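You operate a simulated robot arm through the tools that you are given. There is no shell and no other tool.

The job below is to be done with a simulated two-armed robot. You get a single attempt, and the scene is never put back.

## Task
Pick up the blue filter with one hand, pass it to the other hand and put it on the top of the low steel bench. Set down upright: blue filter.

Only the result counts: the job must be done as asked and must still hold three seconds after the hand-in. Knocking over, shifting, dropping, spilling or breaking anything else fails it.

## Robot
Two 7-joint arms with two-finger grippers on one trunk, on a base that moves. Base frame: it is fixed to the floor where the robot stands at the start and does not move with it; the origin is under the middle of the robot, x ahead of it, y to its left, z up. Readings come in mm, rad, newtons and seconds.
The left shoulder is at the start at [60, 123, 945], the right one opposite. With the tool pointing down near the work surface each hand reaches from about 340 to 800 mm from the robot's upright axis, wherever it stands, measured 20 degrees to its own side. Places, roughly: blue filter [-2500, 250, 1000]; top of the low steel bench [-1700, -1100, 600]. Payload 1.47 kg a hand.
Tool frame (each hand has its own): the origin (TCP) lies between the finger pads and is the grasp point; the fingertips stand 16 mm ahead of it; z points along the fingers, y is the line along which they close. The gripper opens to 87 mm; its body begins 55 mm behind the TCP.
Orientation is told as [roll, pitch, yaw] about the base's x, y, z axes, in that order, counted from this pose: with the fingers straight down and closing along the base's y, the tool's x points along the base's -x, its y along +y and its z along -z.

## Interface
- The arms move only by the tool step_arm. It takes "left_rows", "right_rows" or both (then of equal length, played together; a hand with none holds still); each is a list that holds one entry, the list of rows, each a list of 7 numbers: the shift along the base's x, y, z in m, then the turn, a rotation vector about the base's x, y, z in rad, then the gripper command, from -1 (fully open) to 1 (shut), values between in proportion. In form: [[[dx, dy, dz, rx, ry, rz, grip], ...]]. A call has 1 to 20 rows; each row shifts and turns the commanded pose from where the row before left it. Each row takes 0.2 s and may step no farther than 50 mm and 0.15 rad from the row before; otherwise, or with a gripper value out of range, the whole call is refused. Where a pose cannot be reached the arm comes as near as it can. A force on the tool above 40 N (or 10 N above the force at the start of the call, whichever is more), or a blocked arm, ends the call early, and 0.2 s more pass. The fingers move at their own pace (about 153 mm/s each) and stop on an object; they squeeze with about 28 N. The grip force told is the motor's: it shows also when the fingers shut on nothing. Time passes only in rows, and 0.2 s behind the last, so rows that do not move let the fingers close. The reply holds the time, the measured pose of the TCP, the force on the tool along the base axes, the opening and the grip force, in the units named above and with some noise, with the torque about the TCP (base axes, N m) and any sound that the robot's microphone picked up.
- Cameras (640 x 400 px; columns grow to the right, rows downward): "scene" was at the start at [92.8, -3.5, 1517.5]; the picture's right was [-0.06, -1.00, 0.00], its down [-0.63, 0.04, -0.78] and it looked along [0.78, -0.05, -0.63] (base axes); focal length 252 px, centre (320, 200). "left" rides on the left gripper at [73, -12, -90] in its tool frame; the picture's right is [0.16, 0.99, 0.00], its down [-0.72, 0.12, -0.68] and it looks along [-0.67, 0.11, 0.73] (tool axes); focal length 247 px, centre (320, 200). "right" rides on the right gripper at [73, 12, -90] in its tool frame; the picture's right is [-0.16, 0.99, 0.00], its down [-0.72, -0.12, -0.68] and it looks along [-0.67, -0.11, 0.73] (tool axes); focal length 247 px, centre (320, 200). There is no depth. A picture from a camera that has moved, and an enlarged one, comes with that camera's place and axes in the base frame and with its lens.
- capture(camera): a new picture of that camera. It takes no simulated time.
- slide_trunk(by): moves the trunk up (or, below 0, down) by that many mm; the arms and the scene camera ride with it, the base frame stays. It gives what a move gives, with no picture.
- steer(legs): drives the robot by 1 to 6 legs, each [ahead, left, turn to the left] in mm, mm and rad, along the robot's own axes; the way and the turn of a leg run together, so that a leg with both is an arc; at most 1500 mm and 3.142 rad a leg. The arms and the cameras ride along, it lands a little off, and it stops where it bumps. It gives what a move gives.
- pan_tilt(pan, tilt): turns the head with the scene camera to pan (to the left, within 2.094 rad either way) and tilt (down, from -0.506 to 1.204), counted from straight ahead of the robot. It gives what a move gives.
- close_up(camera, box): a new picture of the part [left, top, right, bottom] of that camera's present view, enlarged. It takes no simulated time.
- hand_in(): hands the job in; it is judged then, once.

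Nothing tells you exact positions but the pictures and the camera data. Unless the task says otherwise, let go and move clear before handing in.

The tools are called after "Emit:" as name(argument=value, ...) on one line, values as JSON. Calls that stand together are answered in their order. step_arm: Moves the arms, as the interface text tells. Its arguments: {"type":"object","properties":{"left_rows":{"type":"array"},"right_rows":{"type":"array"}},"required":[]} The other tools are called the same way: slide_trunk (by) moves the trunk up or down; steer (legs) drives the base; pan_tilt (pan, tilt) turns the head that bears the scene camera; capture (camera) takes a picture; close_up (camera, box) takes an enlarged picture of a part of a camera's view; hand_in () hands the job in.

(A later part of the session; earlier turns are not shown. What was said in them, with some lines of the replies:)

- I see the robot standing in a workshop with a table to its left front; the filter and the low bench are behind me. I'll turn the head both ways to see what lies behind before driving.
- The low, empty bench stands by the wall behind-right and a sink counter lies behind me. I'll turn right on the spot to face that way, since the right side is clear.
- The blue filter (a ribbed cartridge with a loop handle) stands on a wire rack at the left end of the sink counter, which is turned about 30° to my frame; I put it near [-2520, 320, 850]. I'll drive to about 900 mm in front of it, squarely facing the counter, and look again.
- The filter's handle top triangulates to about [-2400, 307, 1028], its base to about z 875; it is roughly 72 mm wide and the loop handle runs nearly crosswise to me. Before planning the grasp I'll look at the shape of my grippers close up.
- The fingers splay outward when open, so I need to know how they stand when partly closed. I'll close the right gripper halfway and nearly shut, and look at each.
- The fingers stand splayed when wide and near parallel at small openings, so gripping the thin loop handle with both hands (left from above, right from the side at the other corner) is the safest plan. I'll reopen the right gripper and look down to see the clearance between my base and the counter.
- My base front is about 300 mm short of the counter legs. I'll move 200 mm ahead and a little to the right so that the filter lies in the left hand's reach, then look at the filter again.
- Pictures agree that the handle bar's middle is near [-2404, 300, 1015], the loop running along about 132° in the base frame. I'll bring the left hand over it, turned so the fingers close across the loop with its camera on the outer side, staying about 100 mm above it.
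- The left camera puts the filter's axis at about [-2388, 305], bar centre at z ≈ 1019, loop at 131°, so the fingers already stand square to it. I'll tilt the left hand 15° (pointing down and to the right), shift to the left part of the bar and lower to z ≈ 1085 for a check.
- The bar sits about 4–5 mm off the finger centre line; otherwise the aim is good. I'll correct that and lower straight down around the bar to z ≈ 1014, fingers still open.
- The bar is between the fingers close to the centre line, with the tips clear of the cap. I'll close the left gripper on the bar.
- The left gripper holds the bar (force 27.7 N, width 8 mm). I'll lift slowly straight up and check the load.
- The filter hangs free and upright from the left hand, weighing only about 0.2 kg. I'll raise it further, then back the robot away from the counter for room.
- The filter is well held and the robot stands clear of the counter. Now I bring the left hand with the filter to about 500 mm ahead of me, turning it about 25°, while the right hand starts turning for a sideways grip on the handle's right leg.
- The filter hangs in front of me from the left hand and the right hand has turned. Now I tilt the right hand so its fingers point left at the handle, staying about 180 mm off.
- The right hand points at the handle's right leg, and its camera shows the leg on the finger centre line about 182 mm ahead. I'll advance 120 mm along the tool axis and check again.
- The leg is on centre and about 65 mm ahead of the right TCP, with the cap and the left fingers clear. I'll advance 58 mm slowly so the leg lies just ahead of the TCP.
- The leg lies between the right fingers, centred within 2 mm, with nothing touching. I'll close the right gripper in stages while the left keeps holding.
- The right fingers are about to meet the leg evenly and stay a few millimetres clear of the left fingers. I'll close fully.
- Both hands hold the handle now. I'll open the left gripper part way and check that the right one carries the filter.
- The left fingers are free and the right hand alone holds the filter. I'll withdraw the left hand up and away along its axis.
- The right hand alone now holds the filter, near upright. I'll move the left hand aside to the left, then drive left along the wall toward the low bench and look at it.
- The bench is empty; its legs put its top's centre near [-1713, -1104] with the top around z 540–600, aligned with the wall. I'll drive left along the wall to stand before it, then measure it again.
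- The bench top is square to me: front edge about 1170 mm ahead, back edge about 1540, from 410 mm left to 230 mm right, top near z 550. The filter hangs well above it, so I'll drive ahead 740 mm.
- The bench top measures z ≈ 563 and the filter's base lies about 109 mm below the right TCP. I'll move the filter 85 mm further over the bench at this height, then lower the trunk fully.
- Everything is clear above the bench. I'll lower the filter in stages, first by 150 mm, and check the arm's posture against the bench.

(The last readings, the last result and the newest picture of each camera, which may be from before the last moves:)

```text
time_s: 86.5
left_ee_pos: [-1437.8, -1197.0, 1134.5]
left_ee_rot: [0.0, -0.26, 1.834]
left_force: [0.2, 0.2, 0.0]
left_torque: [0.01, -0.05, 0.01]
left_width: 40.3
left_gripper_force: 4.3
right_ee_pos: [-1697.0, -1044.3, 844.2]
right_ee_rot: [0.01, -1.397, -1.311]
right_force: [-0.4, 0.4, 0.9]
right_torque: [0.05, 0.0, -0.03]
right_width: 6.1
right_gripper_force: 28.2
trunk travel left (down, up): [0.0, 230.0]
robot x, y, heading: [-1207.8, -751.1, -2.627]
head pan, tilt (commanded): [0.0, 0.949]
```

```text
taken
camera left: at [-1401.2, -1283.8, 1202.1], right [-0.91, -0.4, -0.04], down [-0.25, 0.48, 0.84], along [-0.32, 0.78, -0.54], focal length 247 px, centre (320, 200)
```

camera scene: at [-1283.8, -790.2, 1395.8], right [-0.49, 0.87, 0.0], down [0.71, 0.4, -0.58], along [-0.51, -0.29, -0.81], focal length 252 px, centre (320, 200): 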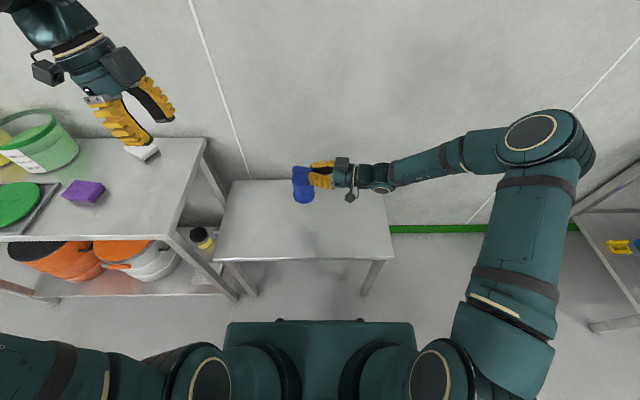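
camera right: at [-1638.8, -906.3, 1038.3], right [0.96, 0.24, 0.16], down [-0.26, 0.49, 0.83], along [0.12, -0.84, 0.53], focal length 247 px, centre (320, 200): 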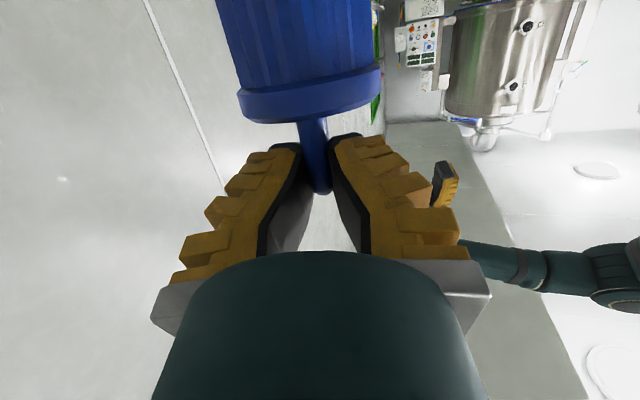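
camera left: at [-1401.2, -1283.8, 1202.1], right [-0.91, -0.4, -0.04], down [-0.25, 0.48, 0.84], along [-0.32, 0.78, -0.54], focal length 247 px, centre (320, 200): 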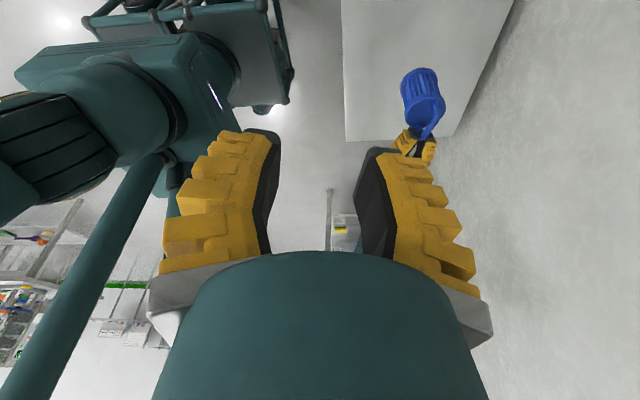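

Emit:
step_arm(right_rows=[[[0, 0, -0.02, 0, 0, 0, 1], [0, 0, -0.02, 0, 0, 0, 1], [0, 0, -0.02, 0, 0, 0, 1], [0, 0, -0.02, 0, 0, 0, 1], [0, 0, -0.01, 0, 0, 0, 1], [0, 0, 0, 0, 0, 0, 1], [0, 0, 0, 0, 0, 0, 1]]])

Emit:
capture(camera="scene")

Emit:
close_up(camera="scene", box=[230, 150, 400, 280])

Emit:
close_up(camera="left", box=[330, 0, 520, 160])

```text
time_s: 88.1
left_ee_pos: [-1438.0, -1197.0, 1134.1]
left_ee_rot: [0.001, -0.259, 1.834]
left_force: [0.0, -1.0, -0.2]
left_torque: [0.0, 0.02, -0.02]
left_width: 40.8
left_gripper_force: 4.7
right_ee_pos: [-1697.8, -1043.2, 755.0]
right_ee_rot: [0.011, -1.396, -1.312]
right_force: [0.7, 0.1, 0.3]
right_torque: [0.03, 0.0, 0.0]
right_width: 6.0
right_gripper_force: 27.7
trunk travel left (down, up): [0.0, 230.0]
robot x, y, heading: [-1208.9, -752.7, -2.627]
head pan, tilt (commanded): [0.0, 0.949]
```

```text
taken
camera scene: at [-1283.9, -790.2, 1395.8], right [-0.49, 0.87, 0.0], down [0.71, 0.4, -0.58], along [-0.51, -0.29, -0.81], focal length 252 px, centre (320, 200)
```

scene: 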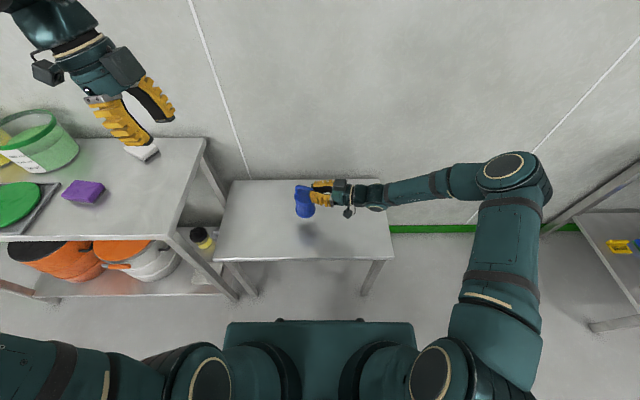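

```text
3.08 times, centred on (315, 215) of scene
camera zoom: at [-1283.9, -790.2, 1395.8], right [-0.49, 0.87, 0.0], down [0.71, 0.4, -0.58], along [-0.51, -0.29, -0.81], focal length 774 px, centre (335, 154)
```

zoom: 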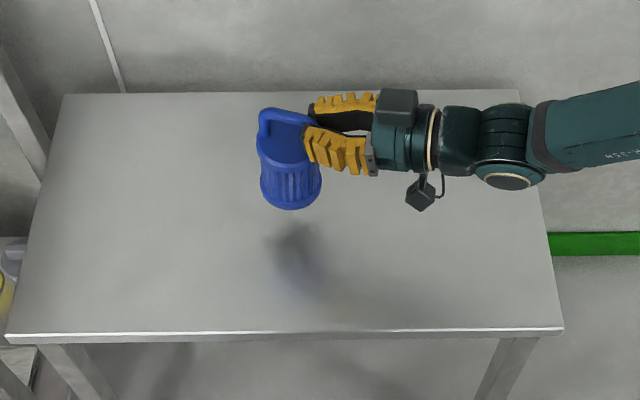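

```text
2.50 times, centred on (425, 80) of left
camera zoom: at [-1401.2, -1283.7, 1202.1], right [-0.91, -0.4, -0.04], down [-0.25, 0.48, 0.84], along [-0.32, 0.78, -0.54], focal length 617 px, centre (58, 500)
```

zoom: 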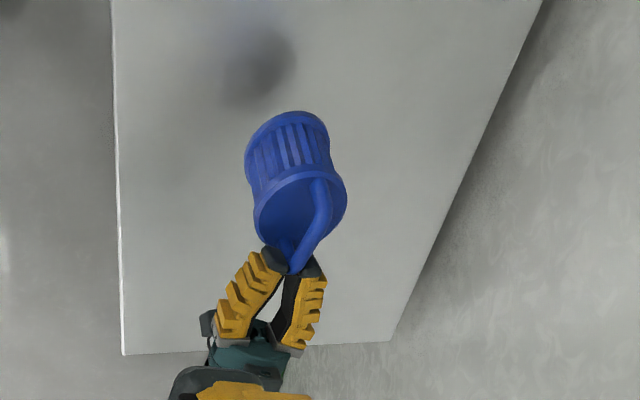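

Left and scene cameras agree on the bench top at z ≈ 563, so contact should come with the right TCP near z 665–673. I'll lower 65 mm more, slowly, then creep.

Emit:
step_arm(right_rows=[[[0, 0, -0.01, 0, 0, 0, 1], [0, 0, -0.01, 0, 0, 0, 1], [0, 0, -0.01, 0, 0, 0, 1], [0, 0, -0.01, 0, 0, 0, 1], [0, 0, -0.01, 0, 0, 0, 1], [0, 0, -0.01, 0, 0, 0, 1], [0, 0, -0.005, 0, 0, 0, 1], [0, 0, 0, 0, 0, 0, 1], [0, 0, 0, 0, 0, 0, 1]]])

Emit:
close_up(camera="scene", box=[270, 165, 370, 245])

Emit:
close_up(camera="left", box=[350, 0, 490, 120])

```text
time_s: 90.1
left_ee_pos: [-1436.8, -1196.7, 1133.6]
left_ee_rot: [-0.001, -0.26, 1.833]
left_force: [-0.1, 0.0, -0.1]
left_torque: [0.0, 0.0, 0.01]
left_width: 40.7
left_gripper_force: 3.9
right_ee_pos: [-1696.6, -1046.6, 688.1]
right_ee_rot: [0.011, -1.395, -1.313]
right_force: [0.6, 0.2, 0.3]
right_torque: [0.02, -0.03, 0.02]
right_width: 5.9
right_gripper_force: 27.8
trunk travel left (down, up): [0.0, 230.0]
robot x, y, heading: [-1205.2, -749.9, -2.629]
head pan, tilt (commanded): [0.0, 0.949]
```

```text
5.00 times, centred on (320, 205) of scene
camera zoom: at [-1283.8, -790.2, 1395.8], right [-0.49, 0.87, 0.0], down [0.71, 0.4, -0.58], along [-0.51, -0.29, -0.81], focal length 1257 px, centre (320, 175)
```

zoom: 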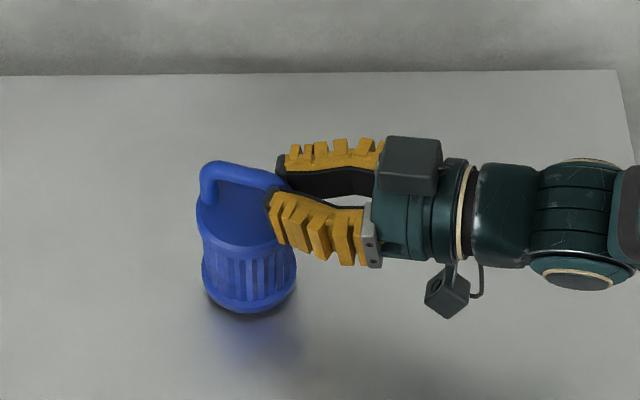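

```text
3.33 times, centred on (420, 60) of left
camera zoom: at [-1401.2, -1283.8, 1202.1], right [-0.91, -0.4, -0.04], down [-0.25, 0.48, 0.84], along [-0.32, 0.78, -0.54], focal length 823 px, centre (-13, 667)
```

zoom: 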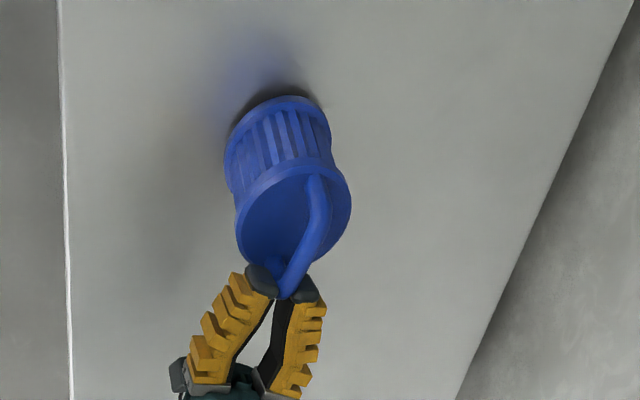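

The contact shadow shows the base close to the top. I'll creep down in 2 mm steps, watching the force.

Emit:
step_arm(right_rows=[[[0, 0, -0.002, 0, 0, 0, 1], [0, 0, -0.002, 0, 0, 0, 1], [0, 0, -0.002, 0, 0, 0, 1], [0, 0, -0.002, 0, 0, 0, 1], [0, 0, 0, 0, 0, 0, 1]]])

Emit:
close_up(camera="scene", box=[270, 165, 370, 245])

```text
time_s: 91.3
left_ee_pos: [-1437.8, -1196.1, 1135.3]
left_ee_rot: [0.0, -0.26, 1.834]
left_force: [-0.3, 0.1, -0.5]
left_torque: [-0.01, 0.01, -0.01]
left_width: 40.9
left_gripper_force: 4.5
right_ee_pos: [-1696.0, -1045.6, 681.7]
right_ee_rot: [0.005, -1.397, -1.307]
right_force: [-0.3, 0.5, 8.3]
right_torque: [0.0, 0.0, 0.0]
right_width: 6.0
right_gripper_force: 27.9
trunk travel left (down, up): [0.0, 230.0]
robot x, y, heading: [-1209.0, -755.5, -2.63]
head pan, tilt (commanded): [0.0, 0.949]
```

```text
5.00 times, centred on (320, 205) of scene
camera zoom: at [-1283.2, -789.8, 1395.9], right [-0.49, 0.87, 0.0], down [0.71, 0.4, -0.58], along [-0.51, -0.29, -0.81], focal length 1257 px, centre (320, 175)
```

zoom: 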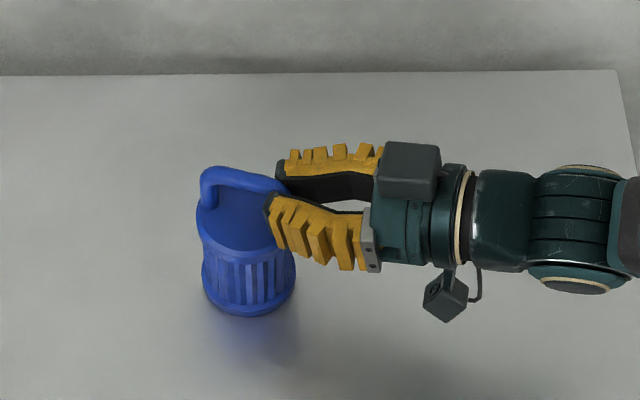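

Emit:
close_up(camera="scene", box=[293, 190, 343, 235])

Emit:
close_up(camera="left", box=[370, 10, 450, 100])

Emit:
capture(camera="right")

```text
8.89 times, centred on (318, 212) of scene
camera zoom: at [-1283.2, -789.8, 1395.9], right [-0.49, 0.87, 0.0], down [0.71, 0.4, -0.58], along [-0.51, -0.29, -0.81], focal length 2235 px, centre (338, 89)
```

zoom: 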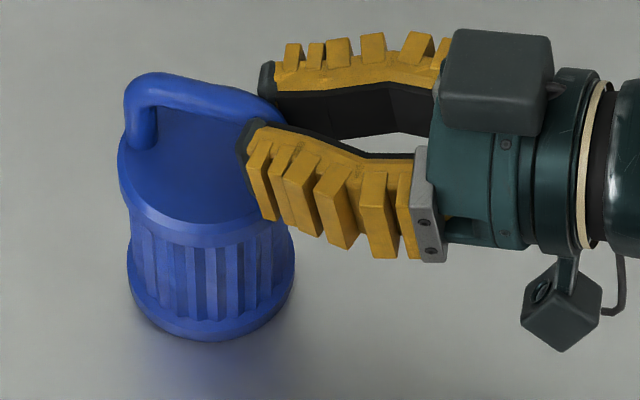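

```text
4.44 times, centred on (410, 55) of left
camera zoom: at [-1400.7, -1283.4, 1202.5], right [-0.91, -0.4, -0.04], down [-0.25, 0.48, 0.84], along [-0.32, 0.78, -0.54], focal length 1098 px, centre (-80, 844)
```

zoom: 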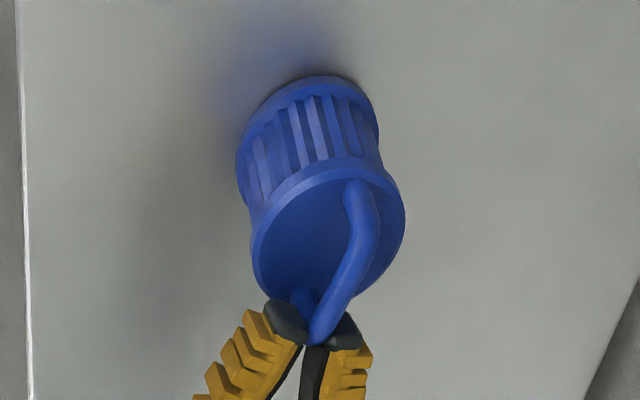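

```text
taken
camera right: at [-1712.4, -947.4, 626.0], right [0.96, 0.24, 0.16], down [-0.26, 0.5, 0.83], along [0.12, -0.84, 0.54], focal length 247 px, centre (320, 200)
```

right: 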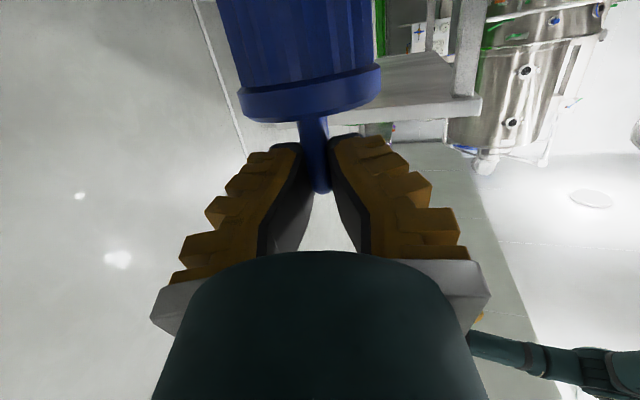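

The base has touched the bench (8 N upward at TCP z ≈ 682), and the pictures show the filter standing plumb. I'll ease off 1 mm to reduce the load before releasing.

Emit:
step_arm(right_rows=[[[0, 0, 0.001, 0, 0, 0, 1], [0, 0, 0, 0, 0, 0, 1], [0, 0, 0, 0, 0, 0, 1]]])

```text
time_s: 92.1
left_ee_pos: [-1438.0, -1197.4, 1134.2]
left_ee_rot: [0.001, -0.261, 1.834]
left_force: [-0.4, 0.7, 0.4]
left_torque: [0.0, 0.0, 0.01]
left_width: 40.8
left_gripper_force: 4.4
right_ee_pos: [-1696.0, -1045.3, 682.8]
right_ee_rot: [0.007, -1.395, -1.311]
right_force: [-0.2, -1.6, 4.2]
right_torque: [-0.09, 0.0, -0.04]
right_width: 5.7
right_gripper_force: 27.9
trunk travel left (down, up): [0.0, 230.0]
robot x, y, heading: [-1206.6, -750.7, -2.631]
head pan, tilt (commanded): [0.0, 0.949]
```

Emit:
step_arm(right_rows=[[[0, 0, 0, 0, 0, 0, 0.8], [0, 0, 0, 0, 0, 0, 0.6], [0, 0, 0, 0, 0, 0, 0.3], [0, 0, 0, 0, 0, 0, 0], [0, 0, 0, 0, 0, 0, 0], [0, 0, 0, 0, 0, 0, 0]]])

Emit:
close_up(camera="scene", box=[270, 165, 370, 245])

Emit:
capture(camera="right")

Emit:
close_up(camera="left", box=[350, 0, 490, 120])

```text
time_s: 93.5
left_ee_pos: [-1437.3, -1196.5, 1133.6]
left_ee_rot: [0.0, -0.26, 1.835]
left_force: [0.1, 0.7, 0.0]
left_torque: [-0.01, -0.02, -0.01]
left_width: 40.9
left_gripper_force: 4.2
right_ee_pos: [-1697.0, -1044.9, 683.4]
right_ee_rot: [0.01, -1.396, -1.313]
right_force: [0.4, 0.5, -0.4]
right_torque: [0.0, 0.01, 0.01]
right_width: 48.9
right_gripper_force: 4.2
trunk travel left (down, up): [0.0, 230.0]
robot x, y, heading: [-1214.7, -753.4, -2.63]
head pan, tilt (commanded): [0.0, 0.949]
```

```text
5.00 times, centred on (320, 205) of scene
camera zoom: at [-1283.7, -790.1, 1395.8], right [-0.49, 0.87, 0.0], down [0.71, 0.4, -0.58], along [-0.51, -0.29, -0.81], focal length 1257 px, centre (320, 175)
```

zoom: 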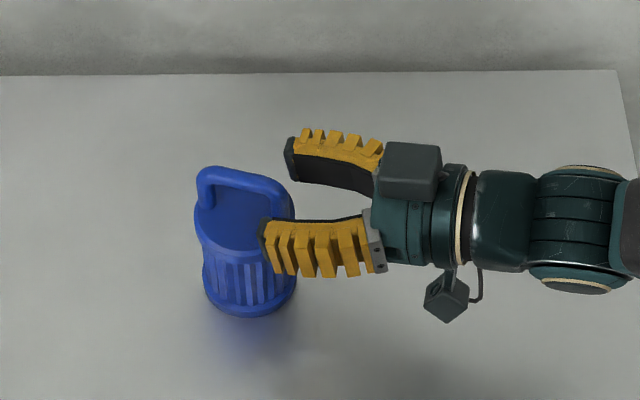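

```text
taken
camera right: at [-1712.3, -946.8, 626.1], right [0.96, 0.24, 0.16], down [-0.26, 0.49, 0.83], along [0.12, -0.84, 0.53], focal length 247 px, centre (320, 200)
```

right: 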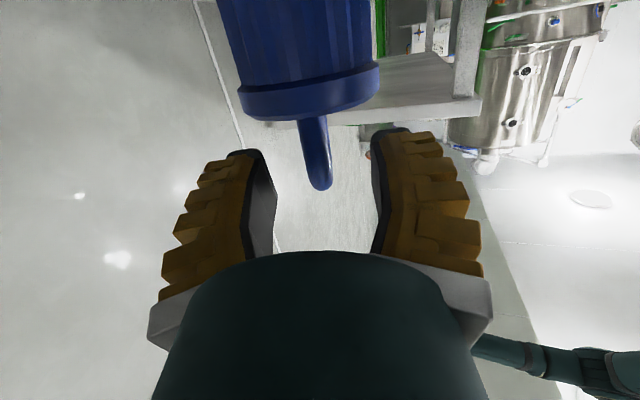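

```text
3.33 times, centred on (420, 60) of left
camera zoom: at [-1401.1, -1283.7, 1202.2], right [-0.91, -0.4, -0.04], down [-0.25, 0.48, 0.84], along [-0.32, 0.78, -0.54], focal length 823 px, centre (-13, 667)
```

zoom: 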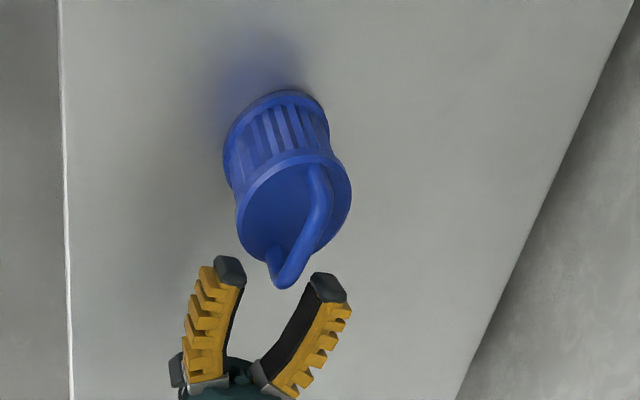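

The filter stands free and upright on the bench. I'll draw the right hand straight back along its axis, to the right and slightly up.

Emit:
step_arm(right_rows=[[[-0.0025, 0.0095, 0.0017, 0, 0, 0, 0], [-0.0025, 0.0095, 0.0017, 0, 0, 0, 0], [-0.0038, 0.0143, 0.0026, 0, 0, 0, 0], [-0.0038, 0.0143, 0.0026, 0, 0, 0, 0], [-0.005, 0.019, 0.0035, 0, 0, 0, 0], [-0.005, 0.019, 0.0035, 0, 0, 0, 0], [-0.005, 0.019, 0.0035, 0, 0, 0, 0], [-0.005, 0.019, 0.02, 0, 0, 0, 0], [-0.005, 0.019, 0.03, 0, 0, 0, 0], [0, 0, 0.04, 0, 0, 0, 0], [0, 0, 0.04, 0, 0, 0, 0], [0, 0, 0.04, 0, 0, 0, 0]]])

Emit:
capture(camera="scene")

Emit:
close_up(camera="scene", box=[270, 165, 370, 245])

Emit:
close_up(camera="left", box=[350, 0, 490, 120])

```text
time_s: 96.1
left_ee_pos: [-1438.1, -1197.9, 1133.9]
left_ee_rot: [-0.001, -0.258, 1.834]
left_force: [0.0, 0.5, -0.1]
left_torque: [-0.03, 0.0, 0.01]
left_width: 40.5
left_gripper_force: 4.0
right_ee_pos: [-1733.2, -902.2, 874.9]
right_ee_rot: [0.012, -1.396, -1.317]
right_force: [-0.6, 0.4, -0.9]
right_torque: [0.01, 0.0, 0.02]
right_width: 49.2
right_gripper_force: 4.0
trunk travel left (down, up): [0.0, 230.0]
robot x, y, heading: [-1211.0, -752.3, -2.629]
head pan, tilt (commanded): [0.0, 0.949]
```

```text
taken
camera scene: at [-1283.4, -790.2, 1395.8], right [-0.49, 0.87, 0.0], down [0.71, 0.4, -0.58], along [-0.51, -0.29, -0.81], focal length 252 px, centre (320, 200)
```

scene: 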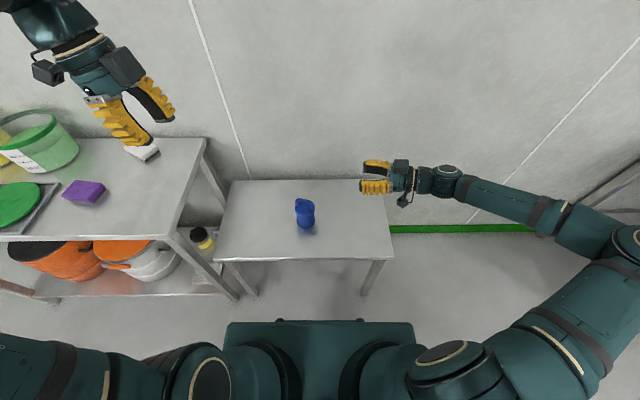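

```text
5.00 times, centred on (320, 205) of scene
camera zoom: at [-1283.4, -790.2, 1395.8], right [-0.49, 0.87, 0.0], down [0.71, 0.4, -0.58], along [-0.51, -0.29, -0.81], focal length 1257 px, centre (320, 175)
```

zoom: 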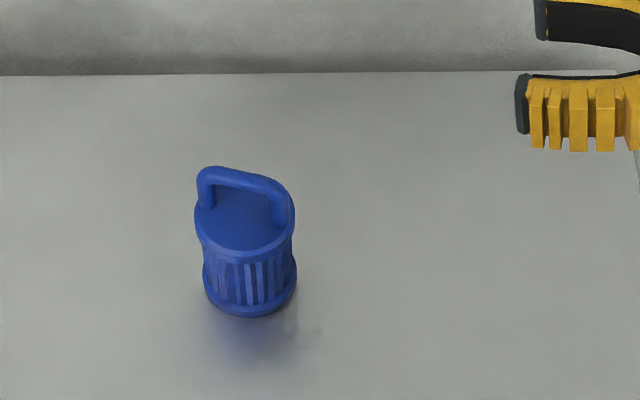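

```text
3.33 times, centred on (420, 60) of left
camera zoom: at [-1400.8, -1283.8, 1202.2], right [-0.91, -0.4, -0.04], down [-0.25, 0.48, 0.84], along [-0.32, 0.78, -0.54], focal length 823 px, centre (-13, 667)
```

zoom: 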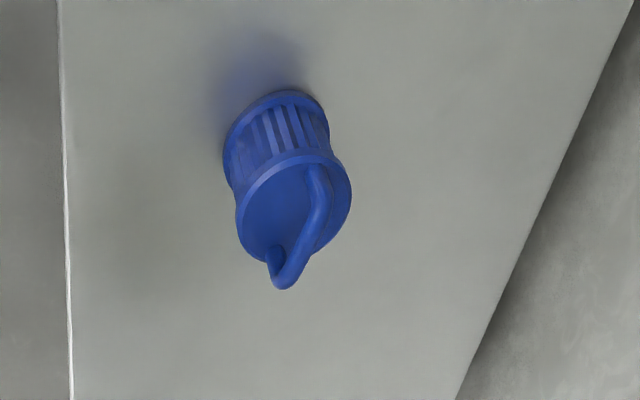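

The filter stands upright near the middle of the bench and both hands are clear. I'll back the robot off a little and take a last look.

Emit:
steer(legs=[[-300, 0, 0]])

Emit:
pan_tilt(pan=0.0, tilt=0.7)

Emit:
capture(camera="scene")

Emit:
close_up(camera="scene", box=[260, 150, 380, 250])

```text
time_s: 98.2
left_ee_pos: [-1173.9, -1046.4, 1135.0]
left_ee_rot: [0.001, -0.261, 1.832]
left_force: [0.5, -0.2, 0.1]
left_torque: [-0.01, 0.01, 0.02]
left_width: 41.1
left_gripper_force: 4.4
right_ee_pos: [-1470.7, -752.1, 874.4]
right_ee_rot: [0.006, -1.395, -1.31]
right_force: [0.1, 0.4, 0.6]
right_torque: [-0.01, 0.03, -0.01]
right_width: 49.1
right_gripper_force: 3.5
trunk travel left (down, up): [0.0, 230.0]
robot x, y, heading: [-944.9, -604.2, -2.629]
head pan, tilt (commanded): [0.0, 0.949]
```

```text
time_s: 98.9
left_ee_pos: [-1176.0, -1045.5, 1135.6]
left_ee_rot: [0.001, -0.259, 1.833]
left_force: [-0.5, 0.2, -1.1]
left_torque: [0.03, -0.04, 0.01]
left_width: 40.8
left_gripper_force: 4.2
right_ee_pos: [-1471.4, -752.9, 874.5]
right_ee_rot: [0.01, -1.397, -1.313]
right_force: [-0.7, 0.0, -0.2]
right_torque: [-0.03, 0.03, -0.01]
right_width: 49.2
right_gripper_force: 4.0
trunk travel left (down, up): [0.0, 230.0]
robot x, y, heading: [-947.3, -602.9, -2.628]
head pan, tilt (commanded): [0.0, 0.7]
```

```text
taken
camera scene: at [-1031.1, -647.2, 1415.5], right [-0.49, 0.87, 0.0], down [0.56, 0.32, -0.76], along [-0.67, -0.38, -0.64], focal length 252 px, centre (320, 200)
```

scene: 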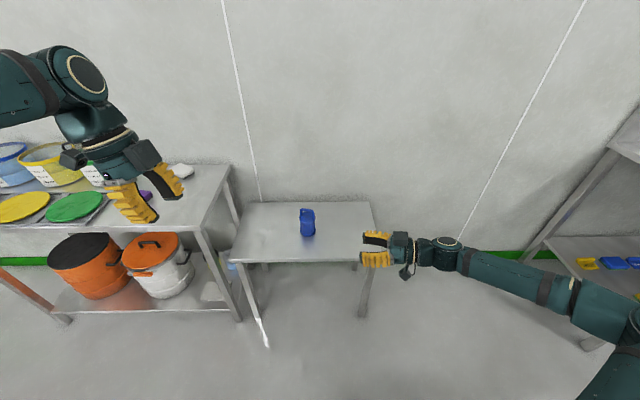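

```text
4.00 times, centred on (320, 200) of scene
camera zoom: at [-1031.1, -647.2, 1415.5], right [-0.49, 0.87, 0.0], down [0.56, 0.32, -0.76], along [-0.67, -0.38, -0.64], focal length 1006 px, centre (320, 200)
```

zoom: 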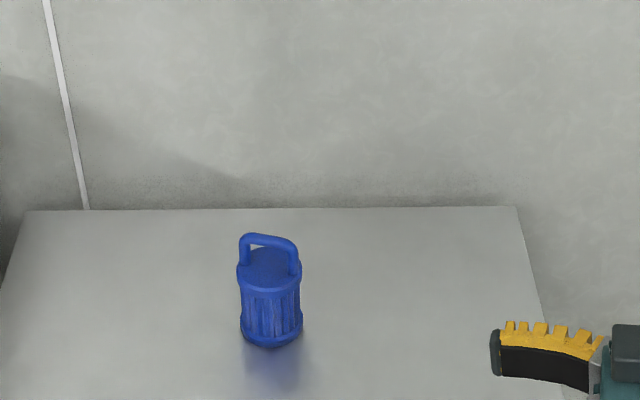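

The blue filter stands upright on the low steel bench. It went from the left hand to the right, both hands are clear, and nothing else I can see has moved. I'm handing the job in.

Emit:
hand_in()

```text
The job is handed in.
```

The blue filter is standing upright near the middle of the low steel bench, and I've handed the job in. The tool only confirmed the hand-in; it gave no verdict.

- **Pick-up:** The left hand lifted the filter off the rack by its loop handle.
- **Pass:** With the robot backed away from the counter, the right hand gripped the other side of the handle before the left let go.
- **Set-down:** I lowered the filter until it touched the bench, eased off the load and opened the right hand. It stayed upright as I withdrew and backed the robot off 300 mm.

The last pictures show the filter upright and both hands clear. I did not see or feel anything else get knocked, but I did not go back to check the sink counter after driving away from it.
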